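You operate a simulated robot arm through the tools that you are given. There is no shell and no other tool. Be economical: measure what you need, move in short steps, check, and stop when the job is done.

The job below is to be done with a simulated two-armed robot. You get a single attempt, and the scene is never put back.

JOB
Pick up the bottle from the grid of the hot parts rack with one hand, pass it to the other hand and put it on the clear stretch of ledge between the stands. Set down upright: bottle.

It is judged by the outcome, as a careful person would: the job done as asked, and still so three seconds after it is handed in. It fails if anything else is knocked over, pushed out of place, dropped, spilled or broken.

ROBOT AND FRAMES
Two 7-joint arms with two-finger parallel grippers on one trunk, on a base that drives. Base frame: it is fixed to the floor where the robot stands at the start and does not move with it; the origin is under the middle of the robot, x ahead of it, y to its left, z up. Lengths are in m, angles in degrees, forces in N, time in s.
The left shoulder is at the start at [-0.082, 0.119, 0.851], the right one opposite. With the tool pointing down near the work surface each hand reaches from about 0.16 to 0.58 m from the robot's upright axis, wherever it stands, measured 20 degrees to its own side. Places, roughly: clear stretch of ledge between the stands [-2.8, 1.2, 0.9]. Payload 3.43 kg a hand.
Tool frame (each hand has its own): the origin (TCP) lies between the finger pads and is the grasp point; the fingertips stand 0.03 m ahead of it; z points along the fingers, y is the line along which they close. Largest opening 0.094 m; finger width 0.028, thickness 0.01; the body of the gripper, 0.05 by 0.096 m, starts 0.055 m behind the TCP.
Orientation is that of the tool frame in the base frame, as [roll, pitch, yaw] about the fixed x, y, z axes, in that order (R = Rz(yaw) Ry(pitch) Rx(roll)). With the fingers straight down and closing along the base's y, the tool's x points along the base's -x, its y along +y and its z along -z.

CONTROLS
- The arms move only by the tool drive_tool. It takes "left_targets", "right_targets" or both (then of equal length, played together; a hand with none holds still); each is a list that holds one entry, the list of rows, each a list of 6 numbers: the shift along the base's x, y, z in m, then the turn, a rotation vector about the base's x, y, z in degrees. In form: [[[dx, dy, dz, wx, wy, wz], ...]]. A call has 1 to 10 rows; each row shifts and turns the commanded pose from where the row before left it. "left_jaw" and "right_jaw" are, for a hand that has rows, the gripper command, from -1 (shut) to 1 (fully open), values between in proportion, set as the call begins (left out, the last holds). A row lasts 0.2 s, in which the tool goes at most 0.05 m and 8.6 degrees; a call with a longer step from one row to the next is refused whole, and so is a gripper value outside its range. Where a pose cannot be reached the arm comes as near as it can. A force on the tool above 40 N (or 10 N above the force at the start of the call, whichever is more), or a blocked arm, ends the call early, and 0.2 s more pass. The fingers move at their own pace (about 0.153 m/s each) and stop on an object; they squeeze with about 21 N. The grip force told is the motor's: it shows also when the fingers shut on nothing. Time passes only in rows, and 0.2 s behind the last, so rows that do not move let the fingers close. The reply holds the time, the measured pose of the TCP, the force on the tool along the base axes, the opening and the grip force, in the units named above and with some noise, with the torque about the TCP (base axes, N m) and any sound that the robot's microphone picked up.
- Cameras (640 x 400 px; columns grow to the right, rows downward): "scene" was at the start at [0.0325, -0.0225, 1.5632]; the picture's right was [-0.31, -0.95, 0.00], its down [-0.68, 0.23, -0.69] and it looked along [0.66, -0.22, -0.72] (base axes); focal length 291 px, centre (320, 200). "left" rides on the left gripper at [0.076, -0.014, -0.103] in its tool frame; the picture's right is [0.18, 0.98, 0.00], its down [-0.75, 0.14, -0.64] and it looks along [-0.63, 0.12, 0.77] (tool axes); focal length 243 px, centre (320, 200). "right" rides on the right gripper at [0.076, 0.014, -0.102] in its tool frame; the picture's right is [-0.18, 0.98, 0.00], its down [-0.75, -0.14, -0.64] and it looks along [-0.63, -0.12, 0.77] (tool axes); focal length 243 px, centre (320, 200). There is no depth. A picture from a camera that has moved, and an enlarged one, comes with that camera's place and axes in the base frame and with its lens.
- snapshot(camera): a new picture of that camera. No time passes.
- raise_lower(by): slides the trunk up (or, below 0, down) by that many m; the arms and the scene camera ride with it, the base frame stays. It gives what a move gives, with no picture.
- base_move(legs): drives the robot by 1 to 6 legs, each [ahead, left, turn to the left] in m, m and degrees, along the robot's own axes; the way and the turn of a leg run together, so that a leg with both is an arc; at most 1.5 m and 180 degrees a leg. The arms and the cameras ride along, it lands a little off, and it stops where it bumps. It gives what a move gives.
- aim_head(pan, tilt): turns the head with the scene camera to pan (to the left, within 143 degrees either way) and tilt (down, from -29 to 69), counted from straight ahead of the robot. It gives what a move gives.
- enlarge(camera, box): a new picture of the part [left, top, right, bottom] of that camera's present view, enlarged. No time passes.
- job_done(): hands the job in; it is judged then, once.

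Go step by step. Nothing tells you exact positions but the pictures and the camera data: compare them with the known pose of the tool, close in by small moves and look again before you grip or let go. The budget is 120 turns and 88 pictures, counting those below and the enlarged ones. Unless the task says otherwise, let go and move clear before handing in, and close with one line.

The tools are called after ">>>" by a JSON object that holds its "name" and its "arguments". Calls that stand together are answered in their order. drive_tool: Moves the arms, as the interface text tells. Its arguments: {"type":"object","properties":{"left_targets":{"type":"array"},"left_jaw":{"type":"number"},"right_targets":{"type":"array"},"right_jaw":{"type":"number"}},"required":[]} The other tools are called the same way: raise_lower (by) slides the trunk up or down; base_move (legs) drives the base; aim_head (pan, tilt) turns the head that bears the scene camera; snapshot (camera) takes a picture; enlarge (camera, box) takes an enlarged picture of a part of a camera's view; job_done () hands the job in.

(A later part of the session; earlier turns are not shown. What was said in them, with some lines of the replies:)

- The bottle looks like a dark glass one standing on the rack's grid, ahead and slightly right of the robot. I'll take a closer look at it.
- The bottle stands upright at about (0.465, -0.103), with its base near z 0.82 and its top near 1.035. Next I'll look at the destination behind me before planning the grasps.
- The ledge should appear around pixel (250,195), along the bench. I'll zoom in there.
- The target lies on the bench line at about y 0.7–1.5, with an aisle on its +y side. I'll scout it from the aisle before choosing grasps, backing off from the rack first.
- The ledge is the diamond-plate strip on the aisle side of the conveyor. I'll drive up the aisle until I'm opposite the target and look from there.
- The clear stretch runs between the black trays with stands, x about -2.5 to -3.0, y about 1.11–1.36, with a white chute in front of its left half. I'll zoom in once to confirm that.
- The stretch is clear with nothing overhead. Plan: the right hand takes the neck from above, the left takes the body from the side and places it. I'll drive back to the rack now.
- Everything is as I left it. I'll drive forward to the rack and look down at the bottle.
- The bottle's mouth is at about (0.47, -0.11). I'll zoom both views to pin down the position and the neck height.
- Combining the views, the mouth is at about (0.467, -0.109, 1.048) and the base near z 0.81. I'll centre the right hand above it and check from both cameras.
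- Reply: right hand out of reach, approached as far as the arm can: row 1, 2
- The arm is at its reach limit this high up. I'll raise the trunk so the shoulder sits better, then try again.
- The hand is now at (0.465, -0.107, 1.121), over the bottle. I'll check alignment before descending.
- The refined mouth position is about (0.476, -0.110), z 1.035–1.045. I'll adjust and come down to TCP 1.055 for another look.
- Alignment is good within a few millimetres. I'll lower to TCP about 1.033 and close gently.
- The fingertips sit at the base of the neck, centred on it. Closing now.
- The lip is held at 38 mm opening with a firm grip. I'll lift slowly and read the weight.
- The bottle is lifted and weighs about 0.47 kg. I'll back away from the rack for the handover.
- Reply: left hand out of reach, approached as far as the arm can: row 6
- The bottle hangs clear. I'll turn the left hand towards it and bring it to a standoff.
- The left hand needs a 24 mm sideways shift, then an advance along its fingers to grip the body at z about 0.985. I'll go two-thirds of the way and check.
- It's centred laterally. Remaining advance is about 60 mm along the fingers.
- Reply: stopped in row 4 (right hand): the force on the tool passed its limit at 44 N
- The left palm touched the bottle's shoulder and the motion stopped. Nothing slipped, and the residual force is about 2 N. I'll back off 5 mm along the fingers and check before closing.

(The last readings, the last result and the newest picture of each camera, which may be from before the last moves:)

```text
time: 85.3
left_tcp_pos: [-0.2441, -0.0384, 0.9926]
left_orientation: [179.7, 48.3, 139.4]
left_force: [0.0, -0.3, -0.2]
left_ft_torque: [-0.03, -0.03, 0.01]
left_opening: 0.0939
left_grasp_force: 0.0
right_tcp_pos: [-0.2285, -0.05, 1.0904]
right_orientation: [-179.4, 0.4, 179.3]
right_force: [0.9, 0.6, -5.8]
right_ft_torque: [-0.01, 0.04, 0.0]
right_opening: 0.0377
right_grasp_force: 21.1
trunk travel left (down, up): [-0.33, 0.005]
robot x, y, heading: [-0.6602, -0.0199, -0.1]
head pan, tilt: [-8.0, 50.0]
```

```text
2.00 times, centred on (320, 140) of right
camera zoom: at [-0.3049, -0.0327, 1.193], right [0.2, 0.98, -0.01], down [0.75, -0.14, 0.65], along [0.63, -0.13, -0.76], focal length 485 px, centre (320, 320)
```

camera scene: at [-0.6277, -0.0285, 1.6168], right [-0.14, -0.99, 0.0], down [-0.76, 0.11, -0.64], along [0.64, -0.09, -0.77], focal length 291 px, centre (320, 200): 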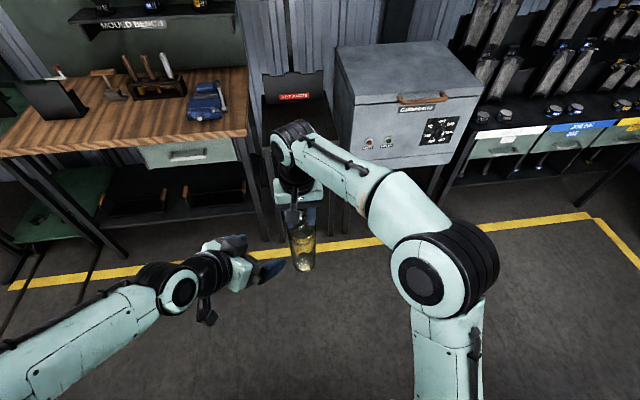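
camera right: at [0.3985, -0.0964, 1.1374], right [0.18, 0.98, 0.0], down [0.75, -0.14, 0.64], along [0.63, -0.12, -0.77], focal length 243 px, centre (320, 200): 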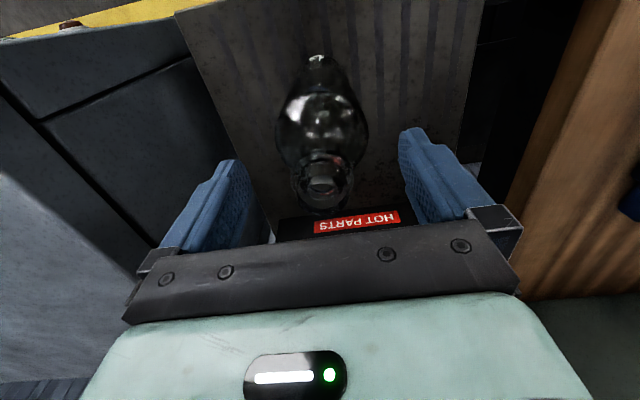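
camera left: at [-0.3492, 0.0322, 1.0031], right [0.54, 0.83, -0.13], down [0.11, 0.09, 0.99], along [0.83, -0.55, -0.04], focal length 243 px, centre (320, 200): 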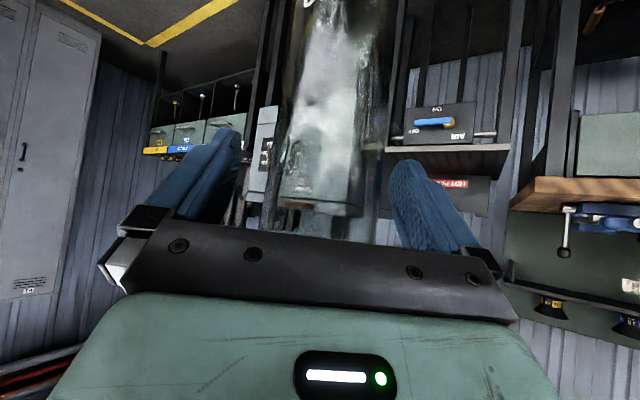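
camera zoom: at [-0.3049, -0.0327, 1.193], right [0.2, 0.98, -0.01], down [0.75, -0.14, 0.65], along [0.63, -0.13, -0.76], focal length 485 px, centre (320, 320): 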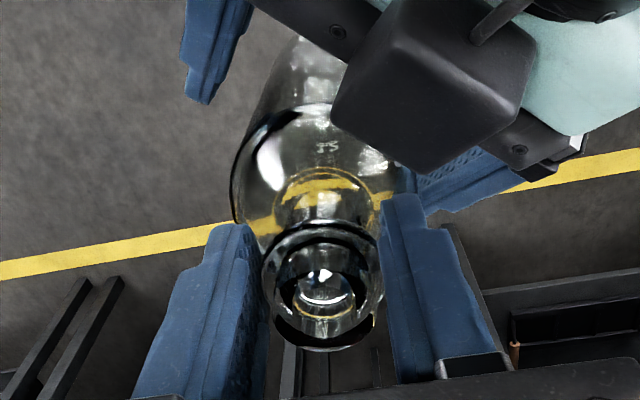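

A housing on top of the left hand sits near the shoulder, so a flatter hand would clear better. I'll flatten it 16° in place, then advance carefully.

>>> {"name": "drive_tool", "arguments": {"left_targets": [[[0, 0, 0, -5.14, -6.13, 0], [0, 0, 0, -5.14, -6.13, 0], [0, 0, 0, 0, 0, 0]]]}}

>>> {"name": "enlarge", "arguments": {"camera": "right", "box": [160, 40, 480, 240]}}

```text
time: 86.1
left_tcp_pos: [-0.2431, -0.0393, 0.9927]
left_orientation: [179.5, 64.4, 139.2]
left_force: [0.0, 0.9, 0.4]
left_ft_torque: [0.02, -0.01, 0.0]
left_opening: 0.094
left_grasp_force: 0.1
right_tcp_pos: [-0.2284, -0.0502, 1.0914]
right_orientation: [-179.4, 0.4, 179.3]
right_force: [0.3, 0.2, -5.1]
right_ft_torque: [-0.03, 0.03, 0.01]
right_opening: 0.0377
right_grasp_force: 21.4
trunk travel left (down, up): [-0.33, 0.005]
robot x, y, heading: [-0.6616, -0.0207, 0.0]
head pan, tilt: [-8.0, 50.0]
```

```text
2.00 times, centred on (320, 140) of right
camera zoom: at [-0.3051, -0.0329, 1.1931], right [0.2, 0.98, -0.01], down [0.75, -0.14, 0.65], along [0.64, -0.13, -0.76], focal length 485 px, centre (320, 320)
```

zoom: 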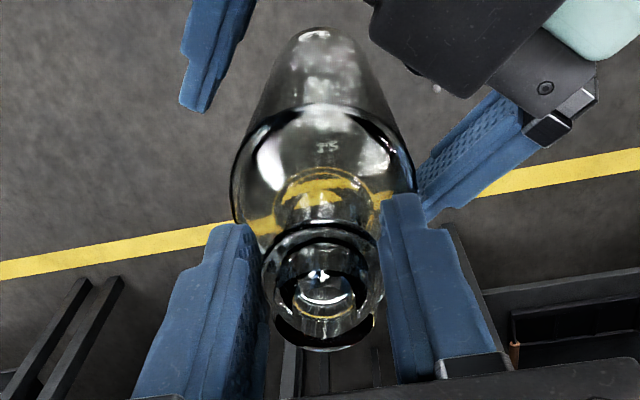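

Much better clearance. I'll advance 14 mm slowly, then close the left hand.

>>> {"name": "drive_tool", "arguments": {"left_targets": [[[0.0055, -0.0045, -0.003, 0, 0, 0], [0.0055, -0.0045, -0.003, 0, 0, 0], [0, 0, 0, 0, 0, 0]]]}}

>>> {"name": "drive_tool", "arguments": {"left_targets": [[[0, 0, 0, 0, 0, 0], [0, 0, 0, 0, 0, 0], [0, 0, 0, 0, 0, 0], [0, 0, 0, 0, 0, 0]]], "left_jaw": -1}}

>>> {"name": "enlarge", "arguments": {"camera": "right", "box": [160, 40, 480, 240]}}

>>> {"name": "enlarge", "arguments": {"camera": "scene", "box": [200, 160, 360, 300]}}

```text
time: 86.9
left_tcp_pos: [-0.2325, -0.0476, 0.9863]
left_orientation: [179.5, 64.3, 139.2]
left_force: [-1.1, -0.5, 0.7]
left_ft_torque: [0.0, 0.03, 0.02]
left_opening: 0.0942
left_grasp_force: 0.1
right_tcp_pos: [-0.2301, -0.0496, 1.0924]
right_orientation: [-179.4, 0.3, 179.3]
right_force: [0.6, 0.1, -4.5]
right_ft_torque: [0.02, 0.02, -0.02]
right_opening: 0.0376
right_grasp_force: 20.9
trunk travel left (down, up): [-0.33, 0.005]
robot x, y, heading: [-0.6569, -0.0209, -0.4]
head pan, tilt: [-8.0, 50.0]
```

```text
time: 87.9
left_tcp_pos: [-0.2311, -0.0466, 0.9857]
left_orientation: [179.5, 64.3, 139.5]
left_force: [10.7, 8.1, -2.2]
left_ft_torque: [-0.5, 0.64, 0.14]
left_opening: 0.0739
left_grasp_force: 21.0
right_tcp_pos: [-0.2295, -0.0496, 1.0918]
right_orientation: [-179.3, 0.3, 179.2]
right_force: [-10.4, -7.5, 2.6]
right_ft_torque: [-0.29, 0.65, -0.09]
right_opening: 0.0376
right_grasp_force: 20.6
trunk travel left (down, up): [-0.33, 0.005]
robot x, y, heading: [-0.6588, -0.0239, -0.0]
head pan, tilt: [-8.0, 50.0]
```

```text
2.00 times, centred on (320, 140) of right
camera zoom: at [-0.305, -0.0332, 1.1933], right [0.2, 0.98, -0.01], down [0.75, -0.14, 0.65], along [0.63, -0.14, -0.76], focal length 485 px, centre (320, 320)
```

zoom: 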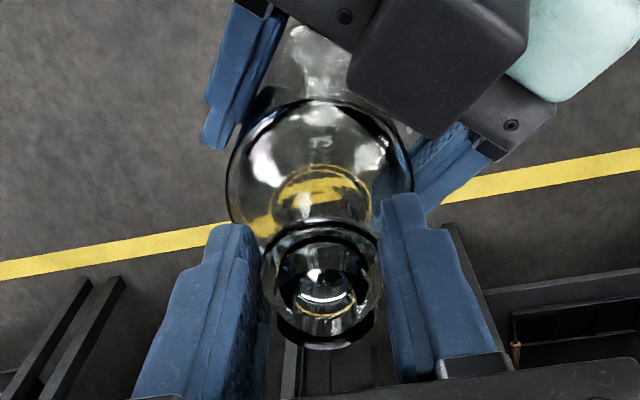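

```text
2.86 times, centred on (280, 230) of scene
camera zoom: at [-0.6277, -0.0289, 1.6168], right [-0.14, -0.99, 0.0], down [-0.76, 0.11, -0.64], along [0.64, -0.09, -0.77], focal length 833 px, centre (434, 114)
```

zoom: 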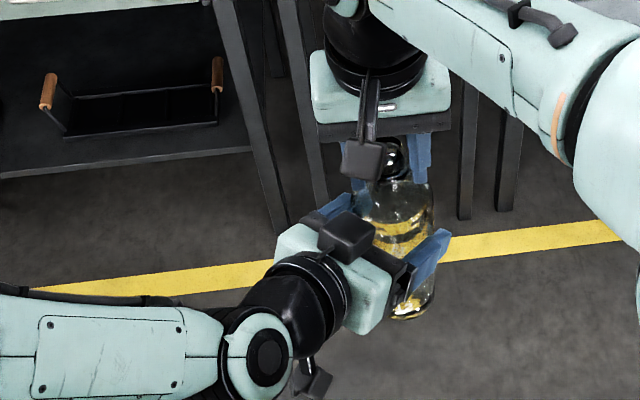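

The left hand now holds the body at 74 mm opening, with some sideways preload. I'll relieve that with a 2 mm shift before opening the right hand.

>>> {"name": "drive_tool", "arguments": {"left_targets": [[[0.0016, 0.0013, 0, 0, 0, 0], [0, 0, 0, 0, 0, 0]]]}}

```text
time: 88.5
left_tcp_pos: [-0.2303, -0.0468, 0.9864]
left_orientation: [179.5, 64.1, 139.1]
left_force: [3.5, 8.1, -3.3]
left_ft_torque: [-0.51, 0.0, 0.16]
left_opening: 0.0737
left_grasp_force: 21.6
right_tcp_pos: [-0.2292, -0.0493, 1.091]
right_orientation: [-179.4, 0.5, 179.2]
right_force: [-4.9, -7.8, 2.3]
right_ft_torque: [-0.29, 0.46, -0.16]
right_opening: 0.0375
right_grasp_force: 21.1
trunk travel left (down, up): [-0.33, 0.005]
robot x, y, heading: [-0.6582, -0.0236, 0.0]
head pan, tilt: [-8.0, 50.0]
```

>>> {"name": "drive_tool", "arguments": {"left_targets": [[[0, 0.0015, 0, 0, 0, 0], [0, 0, 0, 0, 0, 0]]]}}

>>> {"name": "drive_tool", "arguments": {"right_targets": [[[0, 0, 0, 0, 0, 0], [0, 0, 0, 0, 0, 0], [0, 0, 0, 0, 0, 0], [0, 0, 0, 0, 0, 0]]], "right_jaw": 1}}

>>> {"name": "enlarge", "arguments": {"camera": "scene", "box": [200, 160, 360, 300]}}

>>> {"name": "enlarge", "arguments": {"camera": "right", "box": [160, 40, 480, 240]}}

```text
time: 89.1
left_tcp_pos: [-0.232, -0.0454, 0.9864]
left_orientation: [179.5, 64.2, 139.1]
left_force: [1.2, 3.1, -2.5]
left_ft_torque: [-0.13, 0.15, 0.12]
left_opening: 0.0736
left_grasp_force: 21.1
right_tcp_pos: [-0.23, -0.0482, 1.0915]
right_orientation: [-179.4, 0.5, 179.3]
right_force: [-0.9, -2.9, 3.0]
right_ft_torque: [-0.07, -0.11, -0.14]
right_opening: 0.0375
right_grasp_force: 21.1
trunk travel left (down, up): [-0.33, 0.005]
robot x, y, heading: [-0.658, -0.0236, -0.0]
head pan, tilt: [-8.0, 50.0]
```

```text
time: 90.1
left_tcp_pos: [-0.2313, -0.0443, 0.9863]
left_orientation: [179.5, 64.2, 139.2]
left_force: [0.8, 0.4, 0.4]
left_ft_torque: [0.03, 0.01, -0.02]
left_opening: 0.0736
left_grasp_force: 21.0
right_tcp_pos: [-0.2286, -0.0496, 1.0911]
right_orientation: [-179.3, 0.4, 179.3]
right_force: [-0.1, 0.4, -0.6]
right_ft_torque: [0.01, 0.04, 0.01]
right_opening: 0.0939
right_grasp_force: 0.1
trunk travel left (down, up): [-0.33, 0.005]
robot x, y, heading: [-0.6612, -0.02, 0.3]
head pan, tilt: [-8.0, 50.0]
```

```text
2.86 times, centred on (280, 230) of scene
camera zoom: at [-0.6277, -0.0289, 1.6168], right [-0.14, -0.99, 0.0], down [-0.76, 0.11, -0.64], along [0.64, -0.09, -0.77], focal length 833 px, centre (434, 114)
```

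zoom: 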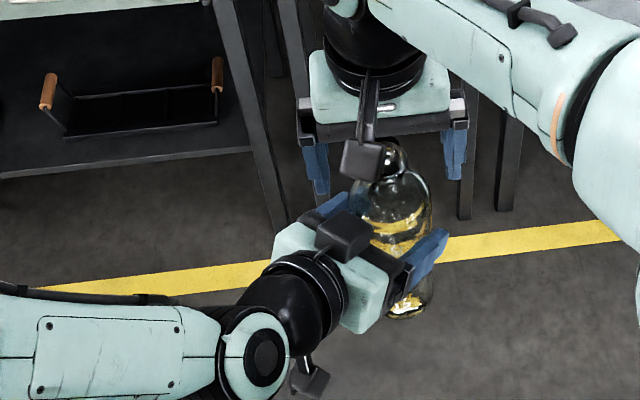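

```text
2.00 times, centred on (320, 140) of right
camera zoom: at [-0.305, -0.0328, 1.1932], right [0.2, 0.98, -0.01], down [0.75, -0.14, 0.65], along [0.64, -0.13, -0.76], focal length 485 px, centre (320, 320)
```

zoom: 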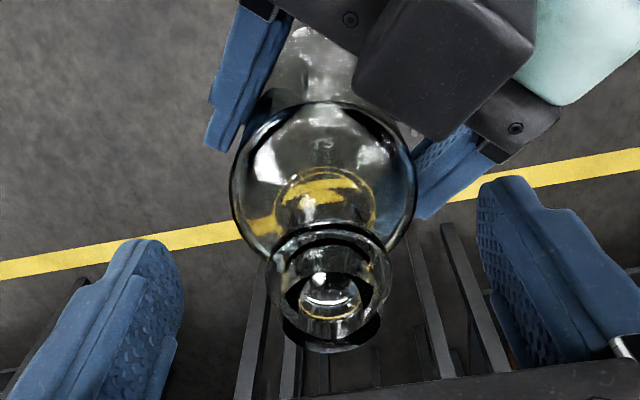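

The left hand has the bottle and the right is open. I'll lift the right hand straight up and clear.

>>> {"name": "drive_tool", "arguments": {"right_targets": [[[0, 0, 0.02, 0, 0, 0], [0, 0, 0.03, 0, 0, 0], [0, 0, 0.03, 0, 0, 0], [-0.01, -0.03, 0.01, 0, 0, 0], [-0.01, -0.04, 0, 0, 0, 0], [-0.01, -0.04, 0, 0, 0, 0], [0, 0, 0, 0, 0, 0]]]}}

>>> {"name": "enlarge", "arguments": {"camera": "scene", "box": [200, 140, 360, 300]}}

>>> {"name": "snapshot", "arguments": {"camera": "right"}}

```text
time: 91.7
left_tcp_pos: [-0.2295, -0.043, 0.9856]
left_orientation: [179.5, 64.2, 139.3]
left_force: [0.2, 0.0, 0.2]
left_ft_torque: [0.04, 0.01, -0.01]
left_opening: 0.0734
left_grasp_force: 20.9
right_tcp_pos: [-0.2591, -0.1586, 1.1802]
right_orientation: [-179.3, 0.4, 179.3]
right_force: [0.1, 0.3, 0.0]
right_ft_torque: [-0.02, -0.01, -0.01]
right_opening: 0.0938
right_grasp_force: 0.0
trunk travel left (down, up): [-0.33, 0.005]
robot x, y, heading: [-0.6626, -0.0202, 0.1]
head pan, tilt: [-8.0, 50.0]
```

```text
2.50 times, centred on (280, 220) of scene
camera zoom: at [-0.6274, -0.0282, 1.6168], right [-0.14, -0.99, 0.0], down [-0.76, 0.11, -0.64], along [0.64, -0.09, -0.77], focal length 728 px, centre (420, 150)
```

zoom: 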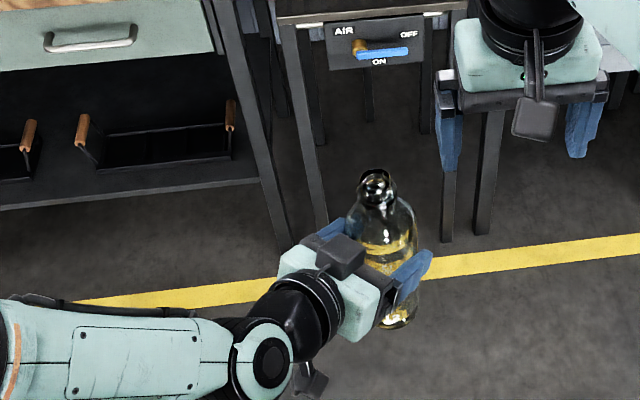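

```text
45 pictures are left
camera right: at [-0.3345, -0.1423, 1.2823], right [0.2, 0.98, -0.01], down [0.75, -0.14, 0.65], along [0.64, -0.13, -0.76], focal length 243 px, centre (320, 200)
```

right: 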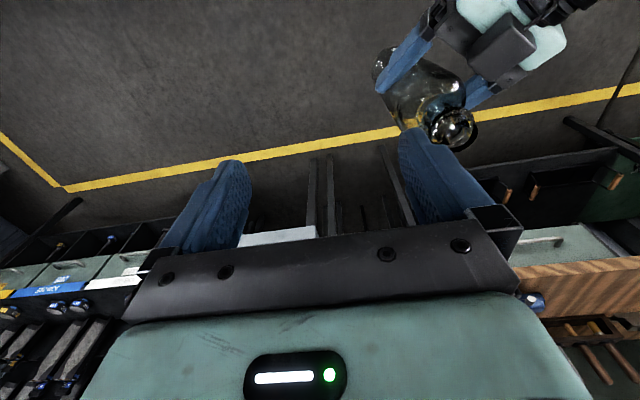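

The handover is done. I'll tuck the right hand aside, then drive round to the ledge on the same route as before.

>>> {"name": "drive_tool", "arguments": {"right_targets": [[[-0.02, -0.03, 0, 0, 0, 0], [-0.02, -0.03, 0, 0, 0, 0], [-0.02, -0.03, 0, 0, 0, 0], [-0.02, -0.02, 0, 0, 0, 0]]]}}

>>> {"name": "base_move", "arguments": {"legs": [[0, 0, 99.8], [1.2, 0, 0], [1.2, 0, 0], [0, 0, 80], [1.5, 0, 0], [0.55, 0, 0]]}}

>>> {"name": "snapshot", "arguments": {"camera": "scene"}}

```text
time: 92.7
left_tcp_pos: [-0.2311, -0.045, 0.9868]
left_orientation: [179.3, 64.3, 139.1]
left_force: [-0.2, 0.1, -0.2]
left_ft_torque: [0.02, 0.01, -0.02]
left_opening: 0.0736
left_grasp_force: 20.8
right_tcp_pos: [-0.3389, -0.2697, 1.1812]
right_orientation: [-179.4, 0.6, 179.3]
right_force: [0.2, -0.3, 0.1]
right_ft_torque: [0.0, -0.01, 0.02]
right_opening: 0.094
right_grasp_force: 0.1
trunk travel left (down, up): [-0.33, 0.005]
robot x, y, heading: [-0.6614, -0.021, 0.2]
head pan, tilt: [-8.0, 50.0]
```

```text
time: 121.7
left_tcp_pos: [-3.5036, 2.3778, 0.9864]
left_orientation: [179.4, 64.2, -41.6]
left_force: [-0.4, -0.2, -0.2]
left_ft_torque: [-0.01, -0.07, -0.01]
left_opening: 0.0738
left_grasp_force: 21.4
right_tcp_pos: [-3.3928, 2.6011, 1.1809]
right_orientation: [-179.4, 0.4, -1.5]
right_force: [0.4, -0.6, 0.3]
right_ft_torque: [-0.01, 0.01, 0.0]
right_opening: 0.094
right_grasp_force: 0.0
trunk travel left (down, up): [-0.33, 0.005]
robot x, y, heading: [-3.0715, 2.3476, 179.2]
head pan, tilt: [-8.0, 50.0]
```

```text
44 pictures are left
camera scene: at [-3.1063, 2.3621, 1.6167], right [0.15, 0.99, 0.0], down [0.76, -0.12, -0.64], along [-0.64, 0.1, -0.77], focal length 291 px, centre (320, 200)
```

scene: 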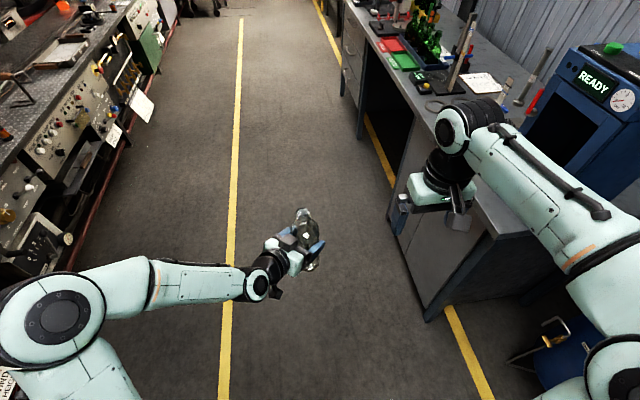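

I'm opposite the ledge and the bottle is secure. I'll turn to face the bench, then swing the left hand to its own side and raise it.

>>> {"name": "base_move", "arguments": {"legs": [[0, 0, 90.8]]}}

>>> {"name": "drive_tool", "arguments": {"left_targets": [[[0.02, 0, 0.015, 0, 0, 6], [0.03, 0, 0.015, 0, 0, 6], [0.03, 0, 0.015, 0, 0, 6], [0.03, 0, 0.015, 0, 0, 6], [0.03, 0, 0.015, 0, 0, 6], [0.03, 0, 0.015, 0, 0, 6], [0.03, 0, 0.01, 0, 0, 6], [0, 0, 0, 0, 0, 0]]]}}

>>> {"name": "aim_head", "arguments": {"pan": 18, "tilt": 42}}

>>> {"name": "snapshot", "arguments": {"camera": "scene"}}

```text
time: 126.0
left_tcp_pos: [-3.0981, 1.919, 0.9864]
left_orientation: [179.5, 64.3, 49.3]
left_force: [0.1, -0.1, -0.1]
left_ft_torque: [0.04, -0.05, 0.0]
left_opening: 0.0738
left_grasp_force: 20.7
right_tcp_pos: [-3.3235, 2.0268, 1.1811]
right_orientation: [-179.4, 0.3, 89.4]
right_force: [0.1, 0.1, -0.6]
right_ft_torque: [0.0, 0.03, -0.02]
right_opening: 0.0938
right_grasp_force: 0.1
trunk travel left (down, up): [-0.33, 0.005]
robot x, y, heading: [-3.0731, 2.3473, -89.9]
head pan, tilt: [-8.0, 50.0]
```

```text
time: 127.8
left_tcp_pos: [-2.896, 1.9186, 1.0874]
left_orientation: [179.4, 64.3, 91.3]
left_force: [-0.2, 0.1, -4.2]
left_ft_torque: [0.06, 0.02, -0.03]
left_opening: 0.0738
left_grasp_force: 21.3
right_tcp_pos: [-3.324, 2.0279, 1.1813]
right_orientation: [-179.4, 0.4, 89.4]
right_force: [-0.5, 0.6, 0.1]
right_ft_torque: [0.0, 0.02, 0.0]
right_opening: 0.0938
right_grasp_force: 0.0
trunk travel left (down, up): [-0.33, 0.005]
robot x, y, heading: [-3.0741, 2.3467, -90.1]
head pan, tilt: [-8.0, 50.0]
```

```text
time: 128.7
left_tcp_pos: [-2.8972, 1.9202, 1.0874]
left_orientation: [179.4, 64.3, 91.3]
left_force: [-0.2, 0.1, -4.6]
left_ft_torque: [0.05, 0.02, -0.02]
left_opening: 0.0735
left_grasp_force: 20.8
right_tcp_pos: [-3.322, 2.0263, 1.1803]
right_orientation: [-179.4, 0.5, 89.5]
right_force: [-0.6, -0.5, -0.1]
right_ft_torque: [-0.01, -0.01, 0.01]
right_opening: 0.0938
right_grasp_force: 0.1
trunk travel left (down, up): [-0.33, 0.005]
robot x, y, heading: [-3.076, 2.3548, -90.0]
head pan, tilt: [18.0, 42.0]
```

```text
43 pictures are left
camera scene: at [-3.0488, 2.3158, 1.628], right [-0.95, -0.31, 0.0], down [-0.21, 0.64, -0.74], along [0.23, -0.71, -0.67], focal length 291 px, centre (320, 200)
```

scene: 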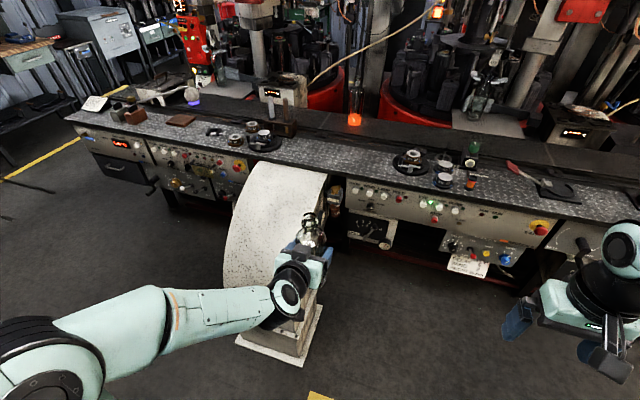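

I need to go about 0.5 m closer, staying clear of the chute foot at x > -2.83. The bottle's base is at about 0.97, 7 cm above the ledge. Driving in.

>>> {"name": "base_move", "arguments": {"legs": [[0, -0.03, 0], [0.3, 0, 0], [0.2, 0, 0]]}}

>>> {"name": "snapshot", "arguments": {"camera": "scene"}}

```text
time: 132.5
left_tcp_pos: [-2.9253, 1.4219, 1.0864]
left_orientation: [179.5, 64.2, 91.3]
left_force: [0.3, -0.7, -5.8]
left_ft_torque: [0.03, 0.0, -0.01]
left_opening: 0.0738
left_grasp_force: 21.4
right_tcp_pos: [-3.353, 1.5283, 1.1802]
right_orientation: [-179.5, 0.4, 89.4]
right_force: [0.4, 0.0, -1.3]
right_ft_torque: [-0.03, -0.02, -0.03]
right_opening: 0.094
right_grasp_force: 0.1
trunk travel left (down, up): [-0.33, 0.005]
robot x, y, heading: [-3.1062, 1.8484, -90.0]
head pan, tilt: [18.0, 42.0]
```

```text
42 pictures are left
camera scene: at [-3.0774, 1.8173, 1.6278], right [-0.95, -0.31, 0.0], down [-0.21, 0.64, -0.74], along [0.23, -0.71, -0.67], focal length 291 px, centre (320, 200)
```

scene: 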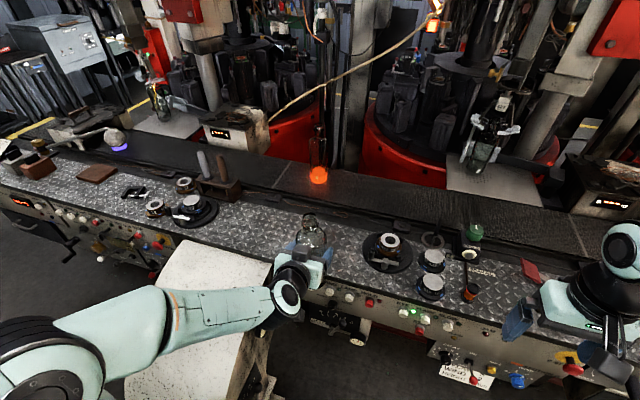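

The stretch ahead and left is clear. I'll move the left hand over the placing spot, keeping its height.

>>> {"name": "drive_tool", "arguments": {"left_targets": [[[0.025, -0.02, 0, 0, 0, 0], [0.03, -0.03, 0, 0, 0, 0], [0.03, -0.03, 0, 0, 0, 0], [0.03, -0.03, 0, 0, 0, 0], [0.02, -0.03, 0, 0, 0, 0], [0, -0.03, 0, 0, 0, 0], [0, -0.03, 0, 0, 0, 0], [0, 0, 0, 0, 0, 0]]]}}

>>> {"name": "snapshot", "arguments": {"camera": "scene"}}

>>> {"name": "snapshot", "arguments": {"camera": "left"}}

```text
time: 134.3
left_tcp_pos: [-2.7899, 1.2216, 1.0862]
left_orientation: [179.5, 64.2, 91.4]
left_force: [0.4, 0.1, -3.7]
left_ft_torque: [0.07, 0.01, -0.06]
left_opening: 0.0737
left_grasp_force: 21.5
right_tcp_pos: [-3.3507, 1.5289, 1.1811]
right_orientation: [-179.4, 0.6, 89.4]
right_force: [-0.6, 0.5, 0.4]
right_ft_torque: [-0.02, 0.04, -0.04]
right_opening: 0.0937
right_grasp_force: 0.1
trunk travel left (down, up): [-0.33, 0.005]
robot x, y, heading: [-3.1046, 1.8468, -89.8]
head pan, tilt: [18.0, 42.0]
```

```text
41 pictures are left
camera scene: at [-3.0772, 1.8174, 1.628], right [-0.95, -0.31, 0.0], down [-0.21, 0.64, -0.74], along [0.23, -0.71, -0.67], focal length 291 px, centre (320, 200)
```

scene: 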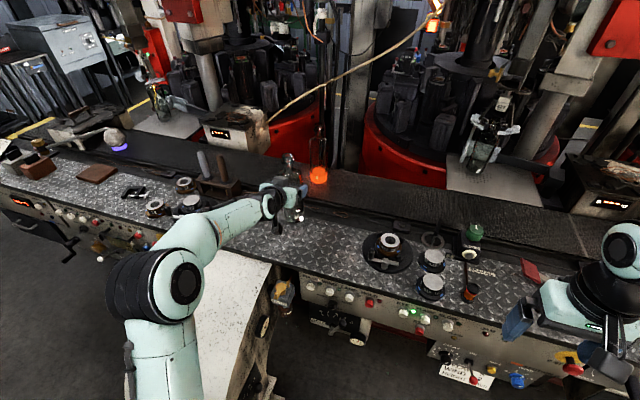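

```text
40 pictures are left
camera left: at [-2.8078, 1.346, 1.0621], right [0.98, 0.11, -0.16], down [0.13, 0.25, 0.96], along [0.15, -0.96, 0.23], focal length 243 px, centre (320, 200)
```

left: 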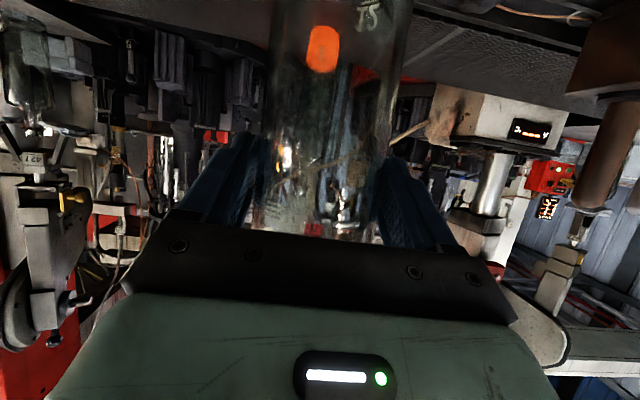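

The bottle is over the spot. I'll zoom in to judge its uprightness and the remaining height, and use the right hand's camera too.

>>> {"name": "enlarge", "arguments": {"camera": "scene", "box": [220, 130, 370, 260]}}

>>> {"name": "snapshot", "arguments": {"camera": "right"}}

```text
3.08 times, centred on (295, 195) of scene
camera zoom: at [-3.0772, 1.8174, 1.628], right [-0.95, -0.31, 0.0], down [-0.21, 0.64, -0.74], along [0.23, -0.71, -0.67], focal length 897 px, centre (397, 215)
```

zoom: 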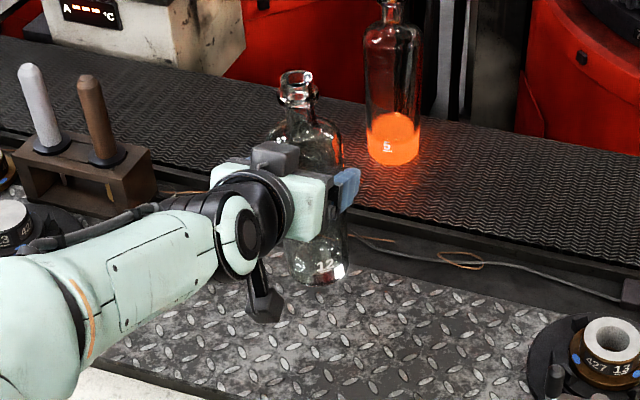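

```text
38 pictures are left
camera right: at [-3.3338, 1.6053, 1.2827], right [0.98, -0.19, -0.01], down [-0.14, -0.75, 0.65], along [-0.13, -0.64, -0.76], focal length 243 px, centre (320, 200)
```

right: 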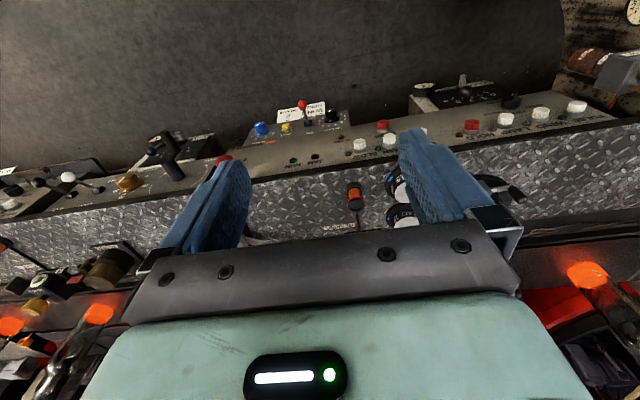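

The bottle looks upright within about a degree. I'll lower 40 mm and look again.

>>> {"name": "drive_tool", "arguments": {"left_targets": [[[0, 0, -0.015, 0, 0, 0], [0, 0, -0.015, 0, 0, 0], [0, 0, -0.01, 0, 0, 0], [0, 0, 0, 0, 0, 0]]]}}

>>> {"name": "enlarge", "arguments": {"camera": "scene", "box": [220, 130, 370, 260]}}

```text
time: 135.3
left_tcp_pos: [-2.7888, 1.2218, 1.0466]
left_orientation: [179.4, 64.2, 91.3]
left_force: [0.2, -0.4, -4.8]
left_ft_torque: [0.07, -0.01, -0.02]
left_opening: 0.0734
left_grasp_force: 20.8
right_tcp_pos: [-3.3513, 1.5276, 1.1807]
right_orientation: [-179.4, 0.4, 89.4]
right_force: [0.4, 1.0, 0.7]
right_ft_torque: [0.0, -0.02, 0.02]
right_opening: 0.094
right_grasp_force: 0.0
trunk travel left (down, up): [-0.33, 0.005]
robot x, y, heading: [-3.1029, 1.8496, -89.7]
head pan, tilt: [18.0, 42.0]
```

```text
3.08 times, centred on (295, 195) of scene
camera zoom: at [-3.0773, 1.8168, 1.628], right [-0.95, -0.31, 0.0], down [-0.21, 0.64, -0.74], along [0.23, -0.71, -0.67], focal length 897 px, centre (397, 215)
```

zoom: 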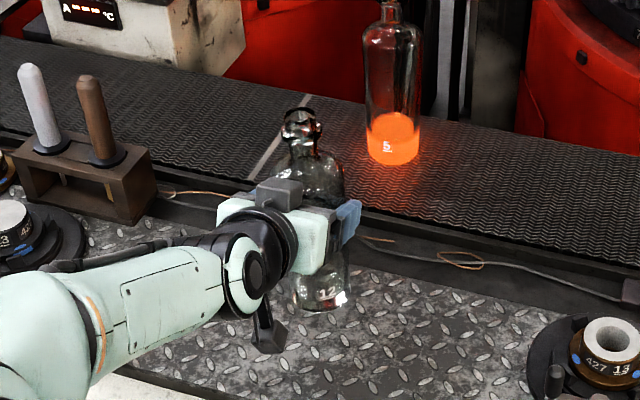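

Still hanging free. Lowering in small steps and watching the force.

>>> {"name": "drive_tool", "arguments": {"left_targets": [[[0, 0, -0.005, 0, 0, 0], [0, 0, -0.005, 0, 0, 0], [0, 0, 0, 0, 0, 0]]]}}

>>> {"name": "drive_tool", "arguments": {"left_targets": [[[0, 0, -0.003, 0, 0, 0], [0, 0, -0.003, 0, 0, 0], [0, 0, 0, 0, 0, 0]]]}}

>>> {"name": "enlarge", "arguments": {"camera": "scene", "box": [220, 130, 370, 260]}}

```text
time: 136.1
left_tcp_pos: [-2.7904, 1.222, 1.037]
left_orientation: [179.6, 64.2, 91.3]
left_force: [0.4, -0.6, -4.6]
left_ft_torque: [0.06, 0.01, 0.02]
left_opening: 0.0738
left_grasp_force: 20.8
right_tcp_pos: [-3.3512, 1.5274, 1.1816]
right_orientation: [-179.5, 0.4, 89.3]
right_force: [0.2, -0.1, -0.4]
right_ft_torque: [0.0, -0.04, 0.07]
right_opening: 0.0938
right_grasp_force: 0.1
trunk travel left (down, up): [-0.33, 0.005]
robot x, y, heading: [-3.1059, 1.8476, -90.1]
head pan, tilt: [18.0, 42.0]
```

```text
time: 136.9
left_tcp_pos: [-2.7908, 1.2206, 1.0309]
left_orientation: [179.4, 64.2, 91.3]
left_force: [-0.3, -0.2, -2.2]
left_ft_torque: [0.04, -0.1, 0.0]
left_opening: 0.0736
left_grasp_force: 21.7
right_tcp_pos: [-3.351, 1.5273, 1.1816]
right_orientation: [-179.4, 0.4, 89.4]
right_force: [0.1, -0.6, 0.0]
right_ft_torque: [0.0, -0.03, 0.0]
right_opening: 0.094
right_grasp_force: 0.1
trunk travel left (down, up): [-0.33, 0.005]
robot x, y, heading: [-3.1024, 1.8487, -90.0]
head pan, tilt: [18.0, 42.0]
```

```text
3.08 times, centred on (295, 195) of scene
camera zoom: at [-3.0775, 1.8171, 1.6281], right [-0.95, -0.31, 0.0], down [-0.21, 0.64, -0.74], along [0.23, -0.71, -0.67], focal length 897 px, centre (397, 215)
```

zoom: 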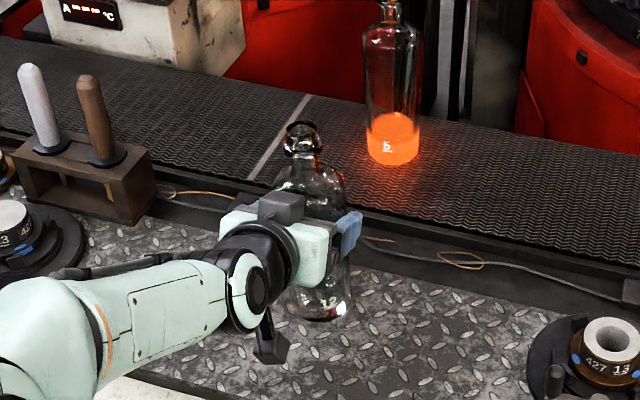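

The force has halved, so the base is touching. I'll press down another 2 mm to seat it.

>>> {"name": "drive_tool", "arguments": {"left_targets": [[[0, 0, -0.001, 0, 0, 0], [0, 0, -0.001, 0, 0, 0], [0, 0, 0, 0, 0, 0]]]}}

```text
time: 137.7
left_tcp_pos: [-2.7911, 1.2214, 1.031]
left_orientation: [179.4, 64.5, 91.2]
left_force: [-0.8, 0.9, 6.5]
left_ft_torque: [0.14, -0.2, -0.01]
left_opening: 0.0736
left_grasp_force: 20.1
right_tcp_pos: [-3.3515, 1.5288, 1.1821]
right_orientation: [-179.5, 0.4, 89.5]
right_force: [0.4, 0.4, 0.3]
right_ft_torque: [0.02, -0.02, 0.01]
right_opening: 0.094
right_grasp_force: 0.1
trunk travel left (down, up): [-0.33, 0.005]
robot x, y, heading: [-3.1031, 1.85, -89.7]
head pan, tilt: [18.0, 42.0]
```

It's seated with about 6 N of support. I'll open the jaw gradually.

>>> {"name": "drive_tool", "arguments": {"left_targets": [[[0, 0, 0, 0, 0, 0], [0, 0, 0, 0, 0, 0]]], "left_jaw": 0.62}}

>>> {"name": "drive_tool", "arguments": {"left_targets": [[[0, 0, 0, 0, 0, 0], [0, 0, 0, 0, 0, 0]]], "left_jaw": 1}}

>>> {"name": "enlarge", "arguments": {"camera": "scene", "box": [220, 130, 370, 260]}}

>>> {"name": "snapshot", "arguments": {"camera": "left"}}

```text
time: 138.3
left_tcp_pos: [-2.791, 1.2214, 1.0277]
left_orientation: [179.4, 64.2, 91.3]
left_force: [-0.2, 0.7, -0.5]
left_ft_torque: [-0.01, -0.03, -0.02]
left_opening: 0.0764
left_grasp_force: 0.7
right_tcp_pos: [-3.3512, 1.5285, 1.1814]
right_orientation: [-179.4, 0.5, 89.4]
right_force: [0.0, 0.2, 0.5]
right_ft_torque: [0.02, 0.02, 0.0]
right_opening: 0.0941
right_grasp_force: 0.0
trunk travel left (down, up): [-0.33, 0.005]
robot x, y, heading: [-3.1054, 1.8502, -90.0]
head pan, tilt: [18.0, 42.0]
```

```text
time: 138.9
left_tcp_pos: [-2.7905, 1.2222, 1.0279]
left_orientation: [179.4, 64.3, 91.3]
left_force: [0.0, 0.1, 1.0]
left_ft_torque: [-0.03, -0.04, 0.0]
left_opening: 0.094
left_grasp_force: 0.1
right_tcp_pos: [-3.3517, 1.528, 1.182]
right_orientation: [-179.3, 0.6, 89.4]
right_force: [0.3, 0.6, 0.2]
right_ft_torque: [0.02, -0.01, -0.01]
right_opening: 0.0938
right_grasp_force: 0.0
trunk travel left (down, up): [-0.33, 0.005]
robot x, y, heading: [-3.104, 1.8509, -90.2]
head pan, tilt: [18.0, 42.0]
```

```text
3.08 times, centred on (295, 195) of scene
camera zoom: at [-3.0775, 1.8173, 1.6281], right [-0.95, -0.31, 0.0], down [-0.21, 0.64, -0.74], along [0.23, -0.71, -0.67], focal length 897 px, centre (397, 215)
```

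zoom: 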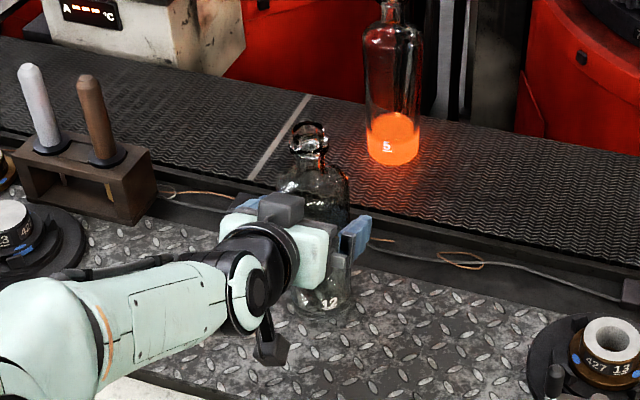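

```text
34 pictures are left
camera left: at [-2.8082, 1.3457, 1.0038], right [0.98, 0.11, -0.16], down [0.13, 0.26, 0.96], along [0.15, -0.96, 0.24], focal length 243 px, centre (320, 200)
```

left: 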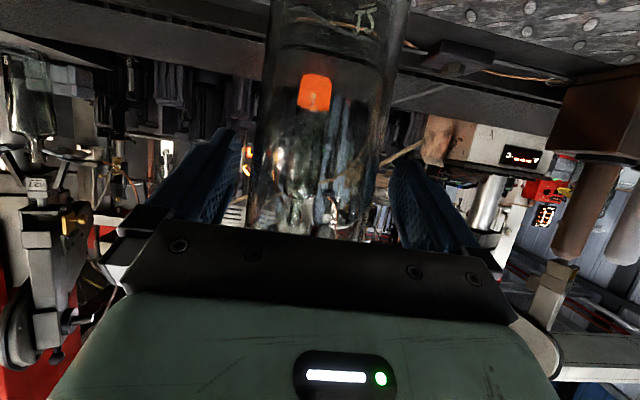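

The bottle stands free. It is slightly nearer the +x finger, so I'll shift the hand 4 mm, then withdraw along the finger direction.

>>> {"name": "drive_tool", "arguments": {"left_targets": [[[0.004, 0, 0, 0, 0, 0], [-0.0003, 0.013, 0.006, 0, 0, 0], [-0.0004, 0.018, 0.009, 0, 0, 0], [-0.0006, 0.027, 0.013, 0, 0, 0], [-0.0006, 0.027, 0.013, 0, 0, 0], [-0.0006, 0.027, 0.013, 0, 0, 0], [0, 0.03, 0.015, 0, 0, 0], [0, 0, 0, 0, 0, 0]]]}}

>>> {"name": "enlarge", "arguments": {"camera": "scene", "box": [180, 110, 440, 290]}}

>>> {"name": "snapshot", "arguments": {"camera": "left"}}

```text
time: 140.7
left_tcp_pos: [-2.7895, 1.3618, 1.0974]
left_orientation: [179.4, 64.1, 91.2]
left_force: [-0.1, -1.4, 0.6]
left_ft_torque: [-0.02, -0.02, 0.03]
left_opening: 0.0943
left_grasp_force: 0.1
right_tcp_pos: [-3.3522, 1.5282, 1.1807]
right_orientation: [-179.4, 0.4, 89.4]
right_force: [0.1, -0.7, -0.1]
right_ft_torque: [-0.01, 0.0, -0.01]
right_opening: 0.0941
right_grasp_force: 0.0
trunk travel left (down, up): [-0.33, 0.005]
robot x, y, heading: [-3.0992, 1.8464, -90.2]
head pan, tilt: [18.0, 42.0]
```

```text
2.22 times, centred on (310, 200) of scene
camera zoom: at [-3.0774, 1.8166, 1.6281], right [-0.95, -0.31, 0.0], down [-0.21, 0.64, -0.74], along [0.23, -0.71, -0.67], focal length 648 px, centre (342, 200)
```

zoom: 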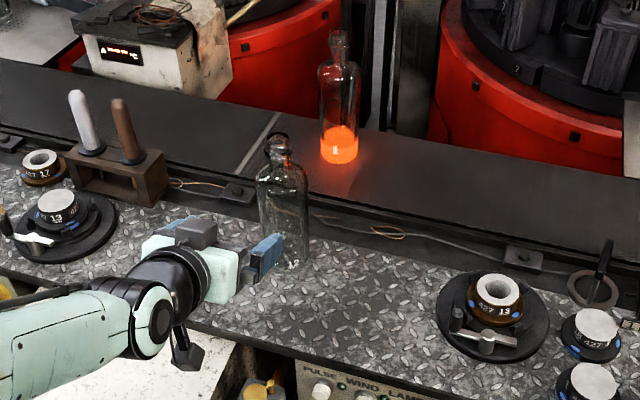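

```text
32 pictures are left
camera left: at [-2.8081, 1.4868, 1.0726], right [0.98, 0.11, -0.16], down [0.13, 0.25, 0.96], along [0.15, -0.96, 0.24], focal length 243 px, centre (320, 200)
```

left: 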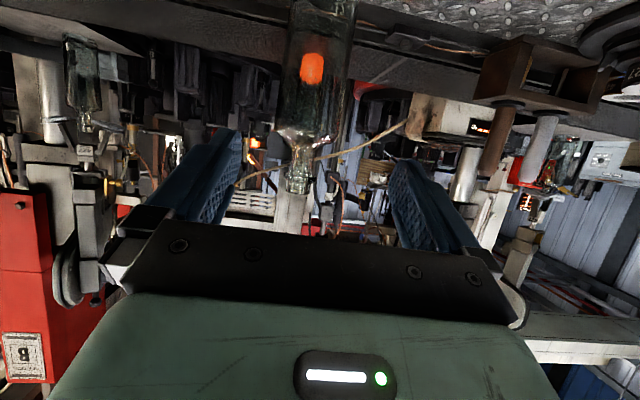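

The bottle stands upright mid-stretch and the fingers are clear. I'll withdraw a bit more and check once more.

>>> {"name": "drive_tool", "arguments": {"left_targets": [[[0, 0.03, 0.01, 0, 0, 0], [0, 0.03, 0.01, 0, 0, 0], [0, 0.03, 0, 0, 0, 0], [0, 0.03, 0, 0, 0, 0], [0, 0, 0, 0, 0, 0]]]}}

>>> {"name": "enlarge", "arguments": {"camera": "scene", "box": [180, 110, 440, 290]}}

```text
time: 141.9
left_tcp_pos: [-2.7898, 1.4832, 1.1178]
left_orientation: [179.5, 64.2, 91.3]
left_force: [0.2, 0.0, -0.3]
left_ft_torque: [0.0, -0.01, -0.01]
left_opening: 0.0939
left_grasp_force: 0.0
right_tcp_pos: [-3.3517, 1.5281, 1.1805]
right_orientation: [-179.5, 0.4, 89.4]
right_force: [0.2, -0.4, -0.5]
right_ft_torque: [0.0, 0.01, -0.02]
right_opening: 0.0939
right_grasp_force: 0.1
trunk travel left (down, up): [-0.33, 0.005]
robot x, y, heading: [-3.1032, 1.8504, -90.0]
head pan, tilt: [18.0, 42.0]
```

```text
2.22 times, centred on (310, 200) of scene
camera zoom: at [-3.0775, 1.8165, 1.6281], right [-0.95, -0.31, 0.0], down [-0.21, 0.64, -0.74], along [0.23, -0.71, -0.67], focal length 648 px, centre (342, 200)
```

zoom: 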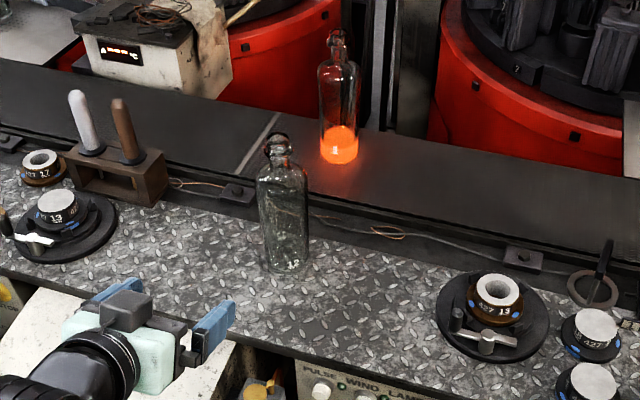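

The bottle stands upright and alone on the clear stretch of ledge, and both hands are clear. Handing in.

>>> {"name": "job_done", "arguments": {}}

```text
The job is handed in.
```

The bottle went from the right hand to the left and now stands upright on the clear stretch of ledge between the stands, with nothing else disturbed.
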